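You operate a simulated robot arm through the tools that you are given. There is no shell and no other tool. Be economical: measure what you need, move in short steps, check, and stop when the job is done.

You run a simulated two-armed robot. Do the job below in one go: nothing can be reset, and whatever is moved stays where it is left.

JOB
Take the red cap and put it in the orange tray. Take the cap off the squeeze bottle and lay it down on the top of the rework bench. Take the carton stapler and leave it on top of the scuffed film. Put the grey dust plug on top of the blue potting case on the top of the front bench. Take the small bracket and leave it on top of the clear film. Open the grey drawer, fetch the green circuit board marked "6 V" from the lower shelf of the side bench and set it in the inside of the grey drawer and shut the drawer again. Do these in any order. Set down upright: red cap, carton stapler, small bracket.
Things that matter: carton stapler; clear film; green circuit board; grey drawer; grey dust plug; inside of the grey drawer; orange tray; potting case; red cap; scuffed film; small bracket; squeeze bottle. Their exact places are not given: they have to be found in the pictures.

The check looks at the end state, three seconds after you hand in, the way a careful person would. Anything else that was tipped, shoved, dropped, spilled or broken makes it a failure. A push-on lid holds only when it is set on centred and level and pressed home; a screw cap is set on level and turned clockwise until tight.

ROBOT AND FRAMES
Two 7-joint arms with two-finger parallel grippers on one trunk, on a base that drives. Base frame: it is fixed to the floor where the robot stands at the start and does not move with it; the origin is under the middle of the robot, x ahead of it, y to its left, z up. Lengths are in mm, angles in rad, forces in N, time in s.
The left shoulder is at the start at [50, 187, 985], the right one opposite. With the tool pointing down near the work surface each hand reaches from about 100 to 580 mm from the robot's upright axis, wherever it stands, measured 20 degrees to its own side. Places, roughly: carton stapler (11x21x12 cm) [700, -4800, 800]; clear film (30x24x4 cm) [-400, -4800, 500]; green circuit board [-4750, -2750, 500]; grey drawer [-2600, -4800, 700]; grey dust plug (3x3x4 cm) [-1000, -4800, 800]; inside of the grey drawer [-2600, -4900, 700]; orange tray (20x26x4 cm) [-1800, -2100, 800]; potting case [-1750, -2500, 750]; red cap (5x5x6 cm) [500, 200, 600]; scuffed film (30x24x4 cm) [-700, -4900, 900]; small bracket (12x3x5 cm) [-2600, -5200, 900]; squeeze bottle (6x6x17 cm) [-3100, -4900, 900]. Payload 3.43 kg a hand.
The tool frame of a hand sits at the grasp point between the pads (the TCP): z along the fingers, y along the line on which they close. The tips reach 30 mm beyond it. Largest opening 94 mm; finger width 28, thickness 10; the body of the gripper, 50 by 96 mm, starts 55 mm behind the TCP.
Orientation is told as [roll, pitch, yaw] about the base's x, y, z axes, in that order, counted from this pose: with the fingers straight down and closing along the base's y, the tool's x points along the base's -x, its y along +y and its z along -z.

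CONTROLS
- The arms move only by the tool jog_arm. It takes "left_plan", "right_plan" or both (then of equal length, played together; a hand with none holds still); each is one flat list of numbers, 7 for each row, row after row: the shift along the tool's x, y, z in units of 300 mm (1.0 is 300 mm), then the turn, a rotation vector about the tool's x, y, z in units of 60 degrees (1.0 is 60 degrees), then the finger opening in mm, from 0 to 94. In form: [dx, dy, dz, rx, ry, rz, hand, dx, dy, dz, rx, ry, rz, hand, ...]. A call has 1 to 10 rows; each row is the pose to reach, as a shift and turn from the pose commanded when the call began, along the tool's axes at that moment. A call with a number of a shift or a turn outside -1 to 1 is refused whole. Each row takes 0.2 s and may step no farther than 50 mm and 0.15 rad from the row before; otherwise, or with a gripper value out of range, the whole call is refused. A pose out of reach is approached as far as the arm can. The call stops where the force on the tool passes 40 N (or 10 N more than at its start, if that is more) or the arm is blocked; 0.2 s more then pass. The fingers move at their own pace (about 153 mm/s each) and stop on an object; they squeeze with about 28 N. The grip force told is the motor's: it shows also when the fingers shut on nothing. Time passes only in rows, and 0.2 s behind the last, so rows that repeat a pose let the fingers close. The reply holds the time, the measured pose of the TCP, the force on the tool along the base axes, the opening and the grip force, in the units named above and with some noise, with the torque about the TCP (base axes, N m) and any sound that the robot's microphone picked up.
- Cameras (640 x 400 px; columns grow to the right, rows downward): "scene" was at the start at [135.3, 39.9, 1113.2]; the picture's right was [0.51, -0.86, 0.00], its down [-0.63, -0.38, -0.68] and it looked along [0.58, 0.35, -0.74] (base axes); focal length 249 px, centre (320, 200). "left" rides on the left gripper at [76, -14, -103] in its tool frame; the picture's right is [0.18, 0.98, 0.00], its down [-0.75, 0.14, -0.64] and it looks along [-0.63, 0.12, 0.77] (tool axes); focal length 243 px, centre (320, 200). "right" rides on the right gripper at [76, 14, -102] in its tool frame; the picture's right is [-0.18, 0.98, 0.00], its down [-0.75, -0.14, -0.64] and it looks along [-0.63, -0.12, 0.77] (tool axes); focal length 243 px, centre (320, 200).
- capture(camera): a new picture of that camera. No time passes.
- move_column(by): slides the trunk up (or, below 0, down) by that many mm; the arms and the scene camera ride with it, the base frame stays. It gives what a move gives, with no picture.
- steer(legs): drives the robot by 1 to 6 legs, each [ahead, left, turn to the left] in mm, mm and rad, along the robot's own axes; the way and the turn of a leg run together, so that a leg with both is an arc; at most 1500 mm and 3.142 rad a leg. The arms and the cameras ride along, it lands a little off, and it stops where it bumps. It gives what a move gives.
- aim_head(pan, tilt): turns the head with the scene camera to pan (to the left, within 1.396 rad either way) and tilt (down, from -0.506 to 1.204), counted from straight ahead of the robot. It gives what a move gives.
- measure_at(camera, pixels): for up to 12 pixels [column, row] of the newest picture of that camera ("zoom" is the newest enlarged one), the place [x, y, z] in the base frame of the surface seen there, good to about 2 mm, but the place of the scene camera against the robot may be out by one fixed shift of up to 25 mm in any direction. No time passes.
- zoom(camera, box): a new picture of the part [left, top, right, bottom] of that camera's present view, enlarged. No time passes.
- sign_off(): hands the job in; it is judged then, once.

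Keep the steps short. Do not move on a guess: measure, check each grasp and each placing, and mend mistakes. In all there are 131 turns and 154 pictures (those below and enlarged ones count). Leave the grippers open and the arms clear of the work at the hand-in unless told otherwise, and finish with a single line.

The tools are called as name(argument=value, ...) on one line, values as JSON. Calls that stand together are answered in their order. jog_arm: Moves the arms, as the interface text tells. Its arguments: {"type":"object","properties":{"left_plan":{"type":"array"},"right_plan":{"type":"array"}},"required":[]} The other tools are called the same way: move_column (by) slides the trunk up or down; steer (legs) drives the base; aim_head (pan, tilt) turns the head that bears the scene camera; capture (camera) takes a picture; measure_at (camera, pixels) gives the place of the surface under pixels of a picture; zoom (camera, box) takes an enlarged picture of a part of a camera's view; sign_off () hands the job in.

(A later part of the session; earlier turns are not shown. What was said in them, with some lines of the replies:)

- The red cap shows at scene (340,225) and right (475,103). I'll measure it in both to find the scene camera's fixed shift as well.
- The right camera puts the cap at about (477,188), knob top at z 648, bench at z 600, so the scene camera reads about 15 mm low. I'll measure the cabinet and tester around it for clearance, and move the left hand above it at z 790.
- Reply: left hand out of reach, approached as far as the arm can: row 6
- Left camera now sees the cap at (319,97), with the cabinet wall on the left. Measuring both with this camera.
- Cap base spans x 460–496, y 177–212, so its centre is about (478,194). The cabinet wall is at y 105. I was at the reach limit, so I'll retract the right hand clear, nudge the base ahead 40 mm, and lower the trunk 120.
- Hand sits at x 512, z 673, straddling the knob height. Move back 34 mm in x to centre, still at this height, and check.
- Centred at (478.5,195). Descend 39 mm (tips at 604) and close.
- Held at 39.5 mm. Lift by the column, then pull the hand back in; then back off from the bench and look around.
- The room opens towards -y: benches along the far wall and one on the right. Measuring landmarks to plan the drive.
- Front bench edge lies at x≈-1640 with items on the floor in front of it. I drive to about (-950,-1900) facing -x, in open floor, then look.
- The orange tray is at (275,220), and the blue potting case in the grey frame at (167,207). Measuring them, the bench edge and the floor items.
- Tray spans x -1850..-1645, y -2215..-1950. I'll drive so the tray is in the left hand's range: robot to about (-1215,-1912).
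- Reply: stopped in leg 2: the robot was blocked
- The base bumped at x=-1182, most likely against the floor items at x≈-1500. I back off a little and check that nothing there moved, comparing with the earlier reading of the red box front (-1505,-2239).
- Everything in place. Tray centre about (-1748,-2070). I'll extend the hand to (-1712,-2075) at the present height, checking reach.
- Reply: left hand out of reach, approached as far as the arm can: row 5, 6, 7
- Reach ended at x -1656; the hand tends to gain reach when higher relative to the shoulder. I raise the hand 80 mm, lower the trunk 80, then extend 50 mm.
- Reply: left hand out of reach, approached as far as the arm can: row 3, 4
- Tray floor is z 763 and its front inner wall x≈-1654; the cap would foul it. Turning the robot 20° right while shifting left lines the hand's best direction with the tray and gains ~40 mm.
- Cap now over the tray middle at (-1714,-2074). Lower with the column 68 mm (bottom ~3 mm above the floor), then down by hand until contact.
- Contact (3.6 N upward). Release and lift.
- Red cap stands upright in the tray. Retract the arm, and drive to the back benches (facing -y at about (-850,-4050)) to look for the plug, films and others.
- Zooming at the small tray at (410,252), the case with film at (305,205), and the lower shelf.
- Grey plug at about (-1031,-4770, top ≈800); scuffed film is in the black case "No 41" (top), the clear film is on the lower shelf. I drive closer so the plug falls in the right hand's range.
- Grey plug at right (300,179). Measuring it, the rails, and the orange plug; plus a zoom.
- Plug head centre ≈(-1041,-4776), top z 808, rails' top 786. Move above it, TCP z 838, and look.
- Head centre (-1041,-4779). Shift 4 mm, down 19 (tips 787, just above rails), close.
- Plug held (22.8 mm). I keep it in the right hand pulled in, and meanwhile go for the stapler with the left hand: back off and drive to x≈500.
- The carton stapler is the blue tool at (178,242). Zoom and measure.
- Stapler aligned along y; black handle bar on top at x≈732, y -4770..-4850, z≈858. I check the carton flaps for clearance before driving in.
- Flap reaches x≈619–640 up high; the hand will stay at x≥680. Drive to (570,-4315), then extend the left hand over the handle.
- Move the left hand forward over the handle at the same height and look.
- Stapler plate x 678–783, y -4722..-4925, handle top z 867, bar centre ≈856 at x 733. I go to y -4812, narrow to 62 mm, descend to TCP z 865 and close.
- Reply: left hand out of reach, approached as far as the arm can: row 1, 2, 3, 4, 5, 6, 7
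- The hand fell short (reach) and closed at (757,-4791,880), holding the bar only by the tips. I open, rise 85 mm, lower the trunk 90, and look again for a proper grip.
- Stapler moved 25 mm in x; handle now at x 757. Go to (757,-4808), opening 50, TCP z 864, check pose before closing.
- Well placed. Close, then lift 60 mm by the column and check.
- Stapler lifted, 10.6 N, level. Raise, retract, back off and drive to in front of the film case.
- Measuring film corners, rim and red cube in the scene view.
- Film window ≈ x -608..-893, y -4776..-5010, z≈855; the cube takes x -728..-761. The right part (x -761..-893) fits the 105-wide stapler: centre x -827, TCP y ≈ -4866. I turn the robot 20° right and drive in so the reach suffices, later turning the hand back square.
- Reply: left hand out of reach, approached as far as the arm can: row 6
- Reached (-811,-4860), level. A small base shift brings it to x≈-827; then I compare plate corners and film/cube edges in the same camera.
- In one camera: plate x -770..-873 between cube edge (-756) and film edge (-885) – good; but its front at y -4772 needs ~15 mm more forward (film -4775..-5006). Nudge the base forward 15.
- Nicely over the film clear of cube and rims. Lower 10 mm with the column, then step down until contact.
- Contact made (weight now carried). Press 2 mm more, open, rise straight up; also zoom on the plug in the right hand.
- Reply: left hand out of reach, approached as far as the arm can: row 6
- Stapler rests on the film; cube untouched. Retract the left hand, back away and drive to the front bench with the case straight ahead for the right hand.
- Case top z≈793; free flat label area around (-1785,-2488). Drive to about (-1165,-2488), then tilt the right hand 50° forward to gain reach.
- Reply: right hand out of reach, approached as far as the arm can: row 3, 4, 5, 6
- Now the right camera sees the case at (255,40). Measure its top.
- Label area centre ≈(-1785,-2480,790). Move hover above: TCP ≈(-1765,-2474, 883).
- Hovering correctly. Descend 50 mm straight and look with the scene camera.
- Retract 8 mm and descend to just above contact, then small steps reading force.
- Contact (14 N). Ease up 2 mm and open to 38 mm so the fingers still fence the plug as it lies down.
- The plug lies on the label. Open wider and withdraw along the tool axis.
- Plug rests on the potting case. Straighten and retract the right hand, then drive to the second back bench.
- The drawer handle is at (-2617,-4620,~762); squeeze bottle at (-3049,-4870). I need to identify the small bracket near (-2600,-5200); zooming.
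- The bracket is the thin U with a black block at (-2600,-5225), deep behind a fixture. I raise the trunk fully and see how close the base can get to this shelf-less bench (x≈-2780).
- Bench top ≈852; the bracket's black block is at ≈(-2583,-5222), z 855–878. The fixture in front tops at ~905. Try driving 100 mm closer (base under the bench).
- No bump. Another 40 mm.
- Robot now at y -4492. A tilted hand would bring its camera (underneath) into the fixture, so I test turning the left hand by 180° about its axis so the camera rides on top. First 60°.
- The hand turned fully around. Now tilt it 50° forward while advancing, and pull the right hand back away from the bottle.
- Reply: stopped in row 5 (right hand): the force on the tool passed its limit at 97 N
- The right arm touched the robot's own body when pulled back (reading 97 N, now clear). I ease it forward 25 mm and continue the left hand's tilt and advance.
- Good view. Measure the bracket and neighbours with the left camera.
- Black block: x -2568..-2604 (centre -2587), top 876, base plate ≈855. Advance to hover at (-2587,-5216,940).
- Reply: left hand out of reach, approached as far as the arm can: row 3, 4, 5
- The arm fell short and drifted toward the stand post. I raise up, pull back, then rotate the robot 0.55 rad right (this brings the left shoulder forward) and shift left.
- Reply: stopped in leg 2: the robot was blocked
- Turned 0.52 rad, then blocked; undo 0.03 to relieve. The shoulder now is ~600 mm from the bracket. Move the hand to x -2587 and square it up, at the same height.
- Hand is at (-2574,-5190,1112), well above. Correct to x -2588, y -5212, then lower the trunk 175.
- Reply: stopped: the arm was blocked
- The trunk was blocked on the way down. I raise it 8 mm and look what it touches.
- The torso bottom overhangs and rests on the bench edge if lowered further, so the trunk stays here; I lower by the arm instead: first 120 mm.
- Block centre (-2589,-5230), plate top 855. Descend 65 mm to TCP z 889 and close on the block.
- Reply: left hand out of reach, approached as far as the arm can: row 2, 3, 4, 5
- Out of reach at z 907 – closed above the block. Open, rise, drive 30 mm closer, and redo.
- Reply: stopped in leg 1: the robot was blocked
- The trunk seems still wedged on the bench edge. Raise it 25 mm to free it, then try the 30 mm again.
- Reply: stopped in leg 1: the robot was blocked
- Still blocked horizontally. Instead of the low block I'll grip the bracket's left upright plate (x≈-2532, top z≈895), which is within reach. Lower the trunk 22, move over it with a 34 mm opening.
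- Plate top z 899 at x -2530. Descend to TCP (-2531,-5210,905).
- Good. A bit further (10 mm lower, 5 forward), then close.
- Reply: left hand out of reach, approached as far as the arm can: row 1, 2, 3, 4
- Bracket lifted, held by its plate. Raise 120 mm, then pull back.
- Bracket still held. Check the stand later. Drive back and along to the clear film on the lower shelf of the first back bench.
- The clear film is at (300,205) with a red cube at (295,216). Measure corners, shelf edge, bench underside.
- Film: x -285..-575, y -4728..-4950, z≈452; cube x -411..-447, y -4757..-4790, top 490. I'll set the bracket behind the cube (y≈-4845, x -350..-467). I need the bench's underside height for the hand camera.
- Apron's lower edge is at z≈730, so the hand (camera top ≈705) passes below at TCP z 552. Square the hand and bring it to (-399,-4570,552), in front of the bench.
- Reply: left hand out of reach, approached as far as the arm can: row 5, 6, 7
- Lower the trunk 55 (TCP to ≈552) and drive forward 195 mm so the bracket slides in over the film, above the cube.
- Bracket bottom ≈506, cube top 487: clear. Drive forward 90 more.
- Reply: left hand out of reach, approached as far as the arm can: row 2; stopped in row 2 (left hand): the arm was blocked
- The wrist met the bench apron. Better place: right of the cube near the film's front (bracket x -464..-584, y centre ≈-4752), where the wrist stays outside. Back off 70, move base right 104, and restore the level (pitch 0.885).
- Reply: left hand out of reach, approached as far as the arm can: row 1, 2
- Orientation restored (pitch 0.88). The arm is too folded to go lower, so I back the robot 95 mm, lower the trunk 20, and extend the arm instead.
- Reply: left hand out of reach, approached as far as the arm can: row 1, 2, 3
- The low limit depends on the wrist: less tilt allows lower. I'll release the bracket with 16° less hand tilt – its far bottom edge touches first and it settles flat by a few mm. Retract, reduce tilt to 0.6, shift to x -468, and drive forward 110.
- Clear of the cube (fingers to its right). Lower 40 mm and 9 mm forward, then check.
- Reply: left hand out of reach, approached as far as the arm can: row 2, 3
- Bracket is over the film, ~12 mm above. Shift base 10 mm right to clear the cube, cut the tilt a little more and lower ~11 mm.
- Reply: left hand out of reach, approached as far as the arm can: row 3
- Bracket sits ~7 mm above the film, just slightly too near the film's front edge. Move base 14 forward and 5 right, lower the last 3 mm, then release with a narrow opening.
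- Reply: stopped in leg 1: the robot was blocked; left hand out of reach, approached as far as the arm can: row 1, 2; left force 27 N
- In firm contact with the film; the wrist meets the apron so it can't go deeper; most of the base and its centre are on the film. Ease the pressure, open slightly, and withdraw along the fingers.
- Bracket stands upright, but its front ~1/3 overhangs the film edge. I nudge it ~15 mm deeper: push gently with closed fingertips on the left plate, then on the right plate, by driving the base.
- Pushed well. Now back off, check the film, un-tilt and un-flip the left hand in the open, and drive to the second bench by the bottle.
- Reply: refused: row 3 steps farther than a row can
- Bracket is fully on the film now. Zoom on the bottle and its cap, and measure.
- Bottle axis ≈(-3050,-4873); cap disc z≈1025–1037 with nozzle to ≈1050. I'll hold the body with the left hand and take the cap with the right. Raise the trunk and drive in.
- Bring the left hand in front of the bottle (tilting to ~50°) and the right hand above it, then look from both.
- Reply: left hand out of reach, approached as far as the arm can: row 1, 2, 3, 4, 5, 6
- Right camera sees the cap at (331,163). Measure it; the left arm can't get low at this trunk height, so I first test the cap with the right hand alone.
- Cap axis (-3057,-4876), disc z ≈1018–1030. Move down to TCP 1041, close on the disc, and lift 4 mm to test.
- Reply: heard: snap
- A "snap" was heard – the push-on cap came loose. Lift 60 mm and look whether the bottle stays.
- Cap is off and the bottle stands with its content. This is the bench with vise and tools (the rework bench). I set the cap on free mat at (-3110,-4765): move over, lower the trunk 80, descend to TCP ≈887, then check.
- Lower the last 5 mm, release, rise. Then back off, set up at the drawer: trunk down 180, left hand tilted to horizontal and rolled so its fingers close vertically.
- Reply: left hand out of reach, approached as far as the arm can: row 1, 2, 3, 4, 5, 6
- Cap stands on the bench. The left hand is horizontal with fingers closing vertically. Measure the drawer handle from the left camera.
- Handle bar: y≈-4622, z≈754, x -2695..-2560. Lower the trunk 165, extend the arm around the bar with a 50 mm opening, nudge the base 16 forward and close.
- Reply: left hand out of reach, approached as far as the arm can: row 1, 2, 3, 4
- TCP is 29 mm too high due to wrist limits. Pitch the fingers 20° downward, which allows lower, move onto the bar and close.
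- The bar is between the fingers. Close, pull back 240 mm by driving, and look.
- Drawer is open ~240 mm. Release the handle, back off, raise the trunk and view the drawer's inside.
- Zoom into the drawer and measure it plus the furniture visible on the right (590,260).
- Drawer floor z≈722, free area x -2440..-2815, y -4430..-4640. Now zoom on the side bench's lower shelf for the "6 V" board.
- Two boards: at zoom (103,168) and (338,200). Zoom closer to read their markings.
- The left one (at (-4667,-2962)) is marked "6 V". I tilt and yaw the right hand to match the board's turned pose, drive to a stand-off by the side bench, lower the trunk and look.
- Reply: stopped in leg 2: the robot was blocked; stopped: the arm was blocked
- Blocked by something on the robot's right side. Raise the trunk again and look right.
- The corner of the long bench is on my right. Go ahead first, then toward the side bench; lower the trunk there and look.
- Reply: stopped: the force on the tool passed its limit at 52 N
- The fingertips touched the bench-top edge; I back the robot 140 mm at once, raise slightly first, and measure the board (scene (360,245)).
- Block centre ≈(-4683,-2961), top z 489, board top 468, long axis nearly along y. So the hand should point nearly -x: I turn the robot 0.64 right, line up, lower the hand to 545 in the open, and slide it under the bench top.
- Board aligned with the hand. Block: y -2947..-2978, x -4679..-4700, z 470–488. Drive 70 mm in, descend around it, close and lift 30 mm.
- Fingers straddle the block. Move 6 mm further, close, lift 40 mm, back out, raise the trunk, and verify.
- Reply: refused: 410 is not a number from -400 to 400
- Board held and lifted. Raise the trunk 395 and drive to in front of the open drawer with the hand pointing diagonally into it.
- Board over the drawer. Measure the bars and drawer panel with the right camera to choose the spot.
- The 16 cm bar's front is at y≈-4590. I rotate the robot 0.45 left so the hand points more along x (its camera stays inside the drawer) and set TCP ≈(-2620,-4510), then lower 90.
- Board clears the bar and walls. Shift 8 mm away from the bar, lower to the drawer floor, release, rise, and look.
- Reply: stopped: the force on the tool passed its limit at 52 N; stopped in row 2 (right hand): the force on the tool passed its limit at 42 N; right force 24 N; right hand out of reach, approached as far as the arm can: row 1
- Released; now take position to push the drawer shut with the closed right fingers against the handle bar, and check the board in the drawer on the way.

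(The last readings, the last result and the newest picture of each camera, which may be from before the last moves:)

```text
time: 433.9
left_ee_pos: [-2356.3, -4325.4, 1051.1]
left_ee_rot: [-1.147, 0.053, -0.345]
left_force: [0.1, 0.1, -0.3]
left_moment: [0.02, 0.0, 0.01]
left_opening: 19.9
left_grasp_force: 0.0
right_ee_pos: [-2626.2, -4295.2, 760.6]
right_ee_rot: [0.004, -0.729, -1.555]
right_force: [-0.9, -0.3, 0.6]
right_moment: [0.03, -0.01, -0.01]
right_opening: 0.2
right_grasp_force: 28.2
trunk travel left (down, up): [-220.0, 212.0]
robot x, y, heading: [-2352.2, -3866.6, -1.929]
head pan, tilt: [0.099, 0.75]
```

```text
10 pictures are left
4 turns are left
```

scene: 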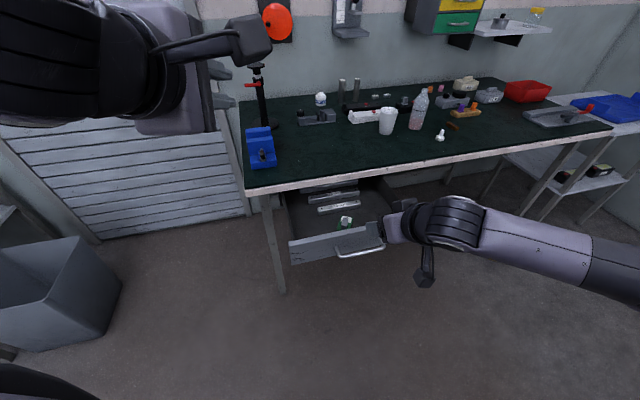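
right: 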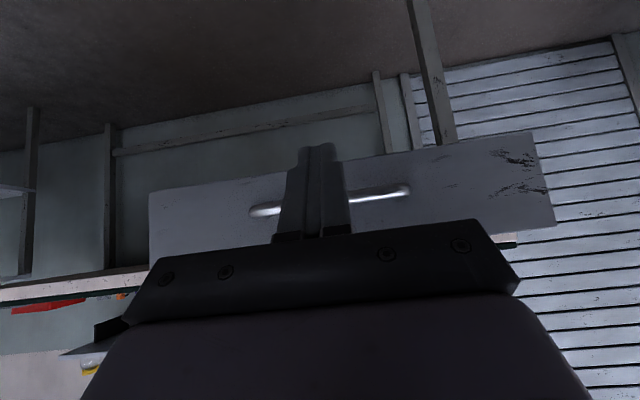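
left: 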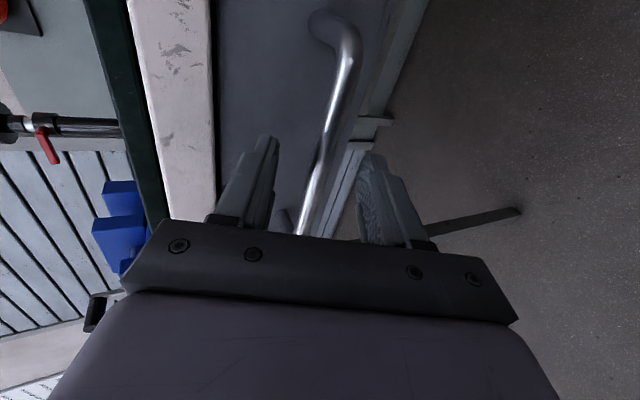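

Board lies in the drawer; the closed fingers face the bar's middle. Push by driving ~300 mm toward -y, then look.

steer(legs=[[262, 98, 0], [22, 8, 0]])

capture(camera="scene")

zoom(camera="scene", box=[240, 160, 480, 320])

```text
time: 436.3
left_ee_pos: [-2359.2, -4623.0, 1051.9]
left_ee_rot: [-1.146, 0.052, -0.348]
left_force: [-0.5, -0.6, 0.2]
left_moment: [-0.01, 0.02, 0.02]
left_opening: 20.1
left_grasp_force: 0.0
right_ee_pos: [-2629.0, -4593.2, 759.5]
right_ee_rot: [0.004, -0.726, -1.562]
right_force: [-0.4, 2.3, -3.4]
right_moment: [0.12, 0.0, -0.01]
right_opening: 0.2
right_grasp_force: 28.1
trunk travel left (down, up): [-220.0, 212.0]
robot x, y, heading: [-2353.5, -4166.2, -1.935]
head pan, tilt: [0.099, 0.75]
```

```text
9 pictures are left
```

scene: 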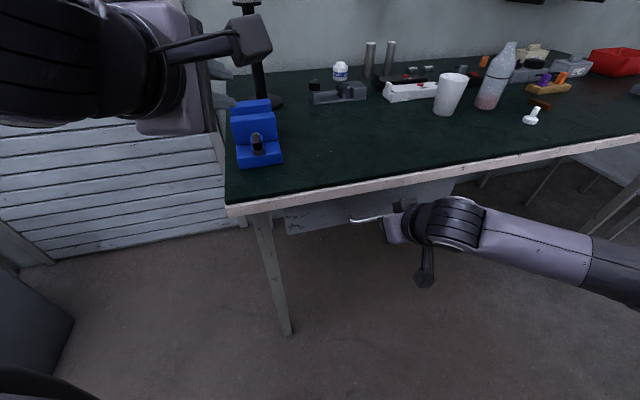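

```text
2.50 times, centred on (360, 240) of scene
3 turns are left
```

zoom: 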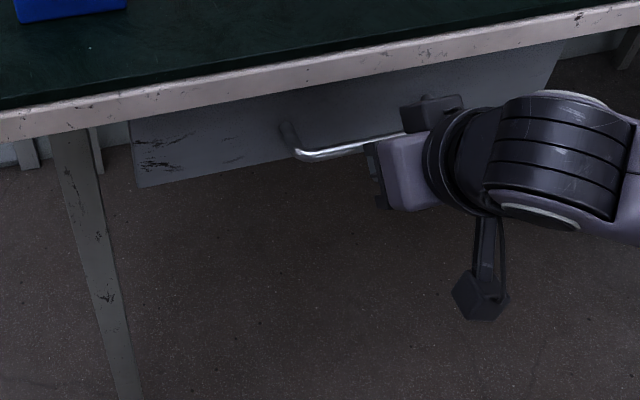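

It looks shut. Measure the panel (closed was y≈-4664), press a further 10 mm to be sure, then back off, open the grippers and check.

measure_at(camera="scene", pixels=[[310, 215], [345, 205], [420, 195], [365, 217]])

steer(legs=[[11, 4, 0], [-250, -94, 0]])

jog_arm(left_plan=[0, 0, 0, 0, 0, 0, 60, 0, 0, 0, 0, 0, 0, 80], right_plan=[0, 0, 0, 0, 0, 0, 60, 0, 0, 0, 0, 0, 0, 80])

capture(camera="scene")

measure_at(camera="scene", pixels=[[310, 200], [330, 205], [350, 195], [300, 215], [290, 200], [300, 225]])

```text
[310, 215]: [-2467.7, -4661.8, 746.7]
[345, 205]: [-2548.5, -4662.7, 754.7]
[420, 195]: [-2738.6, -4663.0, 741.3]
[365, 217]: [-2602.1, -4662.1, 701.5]
```

```text
time: 438.6
left_ee_pos: [-2351.0, -4356.3, 1051.4]
left_ee_rot: [-1.147, 0.052, -0.34]
left_force: [0.7, 0.3, -0.5]
left_moment: [0.02, 0.0, 0.0]
left_opening: 20.1
left_grasp_force: 0.0
right_ee_pos: [-2621.0, -4326.9, 759.9]
right_ee_rot: [0.005, -0.726, -1.554]
right_force: [0.9, 0.4, -0.7]
right_moment: [0.0, 0.01, 0.02]
right_opening: 0.1
right_grasp_force: 28.2
trunk travel left (down, up): [-220.0, 212.0]
robot x, y, heading: [-2353.8, -3893.1, -1.925]
head pan, tilt: [0.099, 0.75]
```

```text
time: 439.2
left_ee_pos: [-2349.3, -4356.4, 1050.4]
left_ee_rot: [-1.147, 0.051, -0.343]
left_force: [0.3, -0.2, -0.3]
left_moment: [0.0, 0.01, 0.0]
left_opening: 80.0
left_grasp_force: 0.1
right_ee_pos: [-2621.1, -4326.7, 760.7]
right_ee_rot: [0.004, -0.725, -1.554]
right_force: [0.7, -0.3, 0.0]
right_moment: [-0.03, 0.02, 0.02]
right_opening: 79.8
right_grasp_force: 0.1
trunk travel left (down, up): [-220.0, 212.0]
robot x, y, heading: [-2349.5, -3897.3, -1.929]
head pan, tilt: [0.099, 0.75]
```

```text
7 pictures are left
```

scene: 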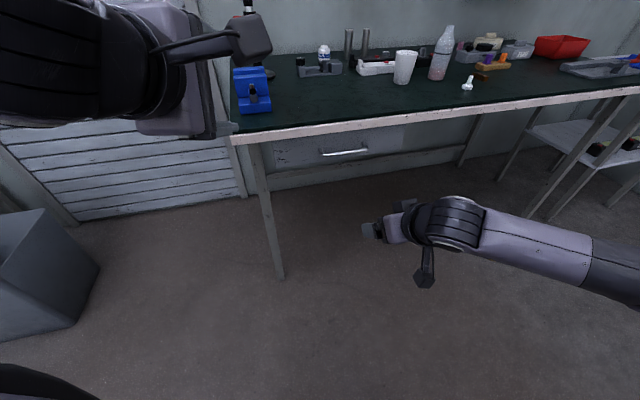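

```text
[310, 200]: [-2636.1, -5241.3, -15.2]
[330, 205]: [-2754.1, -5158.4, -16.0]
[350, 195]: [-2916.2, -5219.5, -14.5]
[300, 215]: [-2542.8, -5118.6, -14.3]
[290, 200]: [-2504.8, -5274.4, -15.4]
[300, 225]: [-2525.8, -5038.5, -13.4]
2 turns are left
```

The drawer panel measures y ≈ -4663, the same as when it was shut at the start. The grippers are open and the arms are clear, so I'm handing in.

sign_off()

```text
The job is handed in.
```

All six tasks are done and handed in, with two weak points: the board was released about 25 mm above the drawer floor, and I took the bench the bottle stood on to be the rework bench because no label confirmed it.
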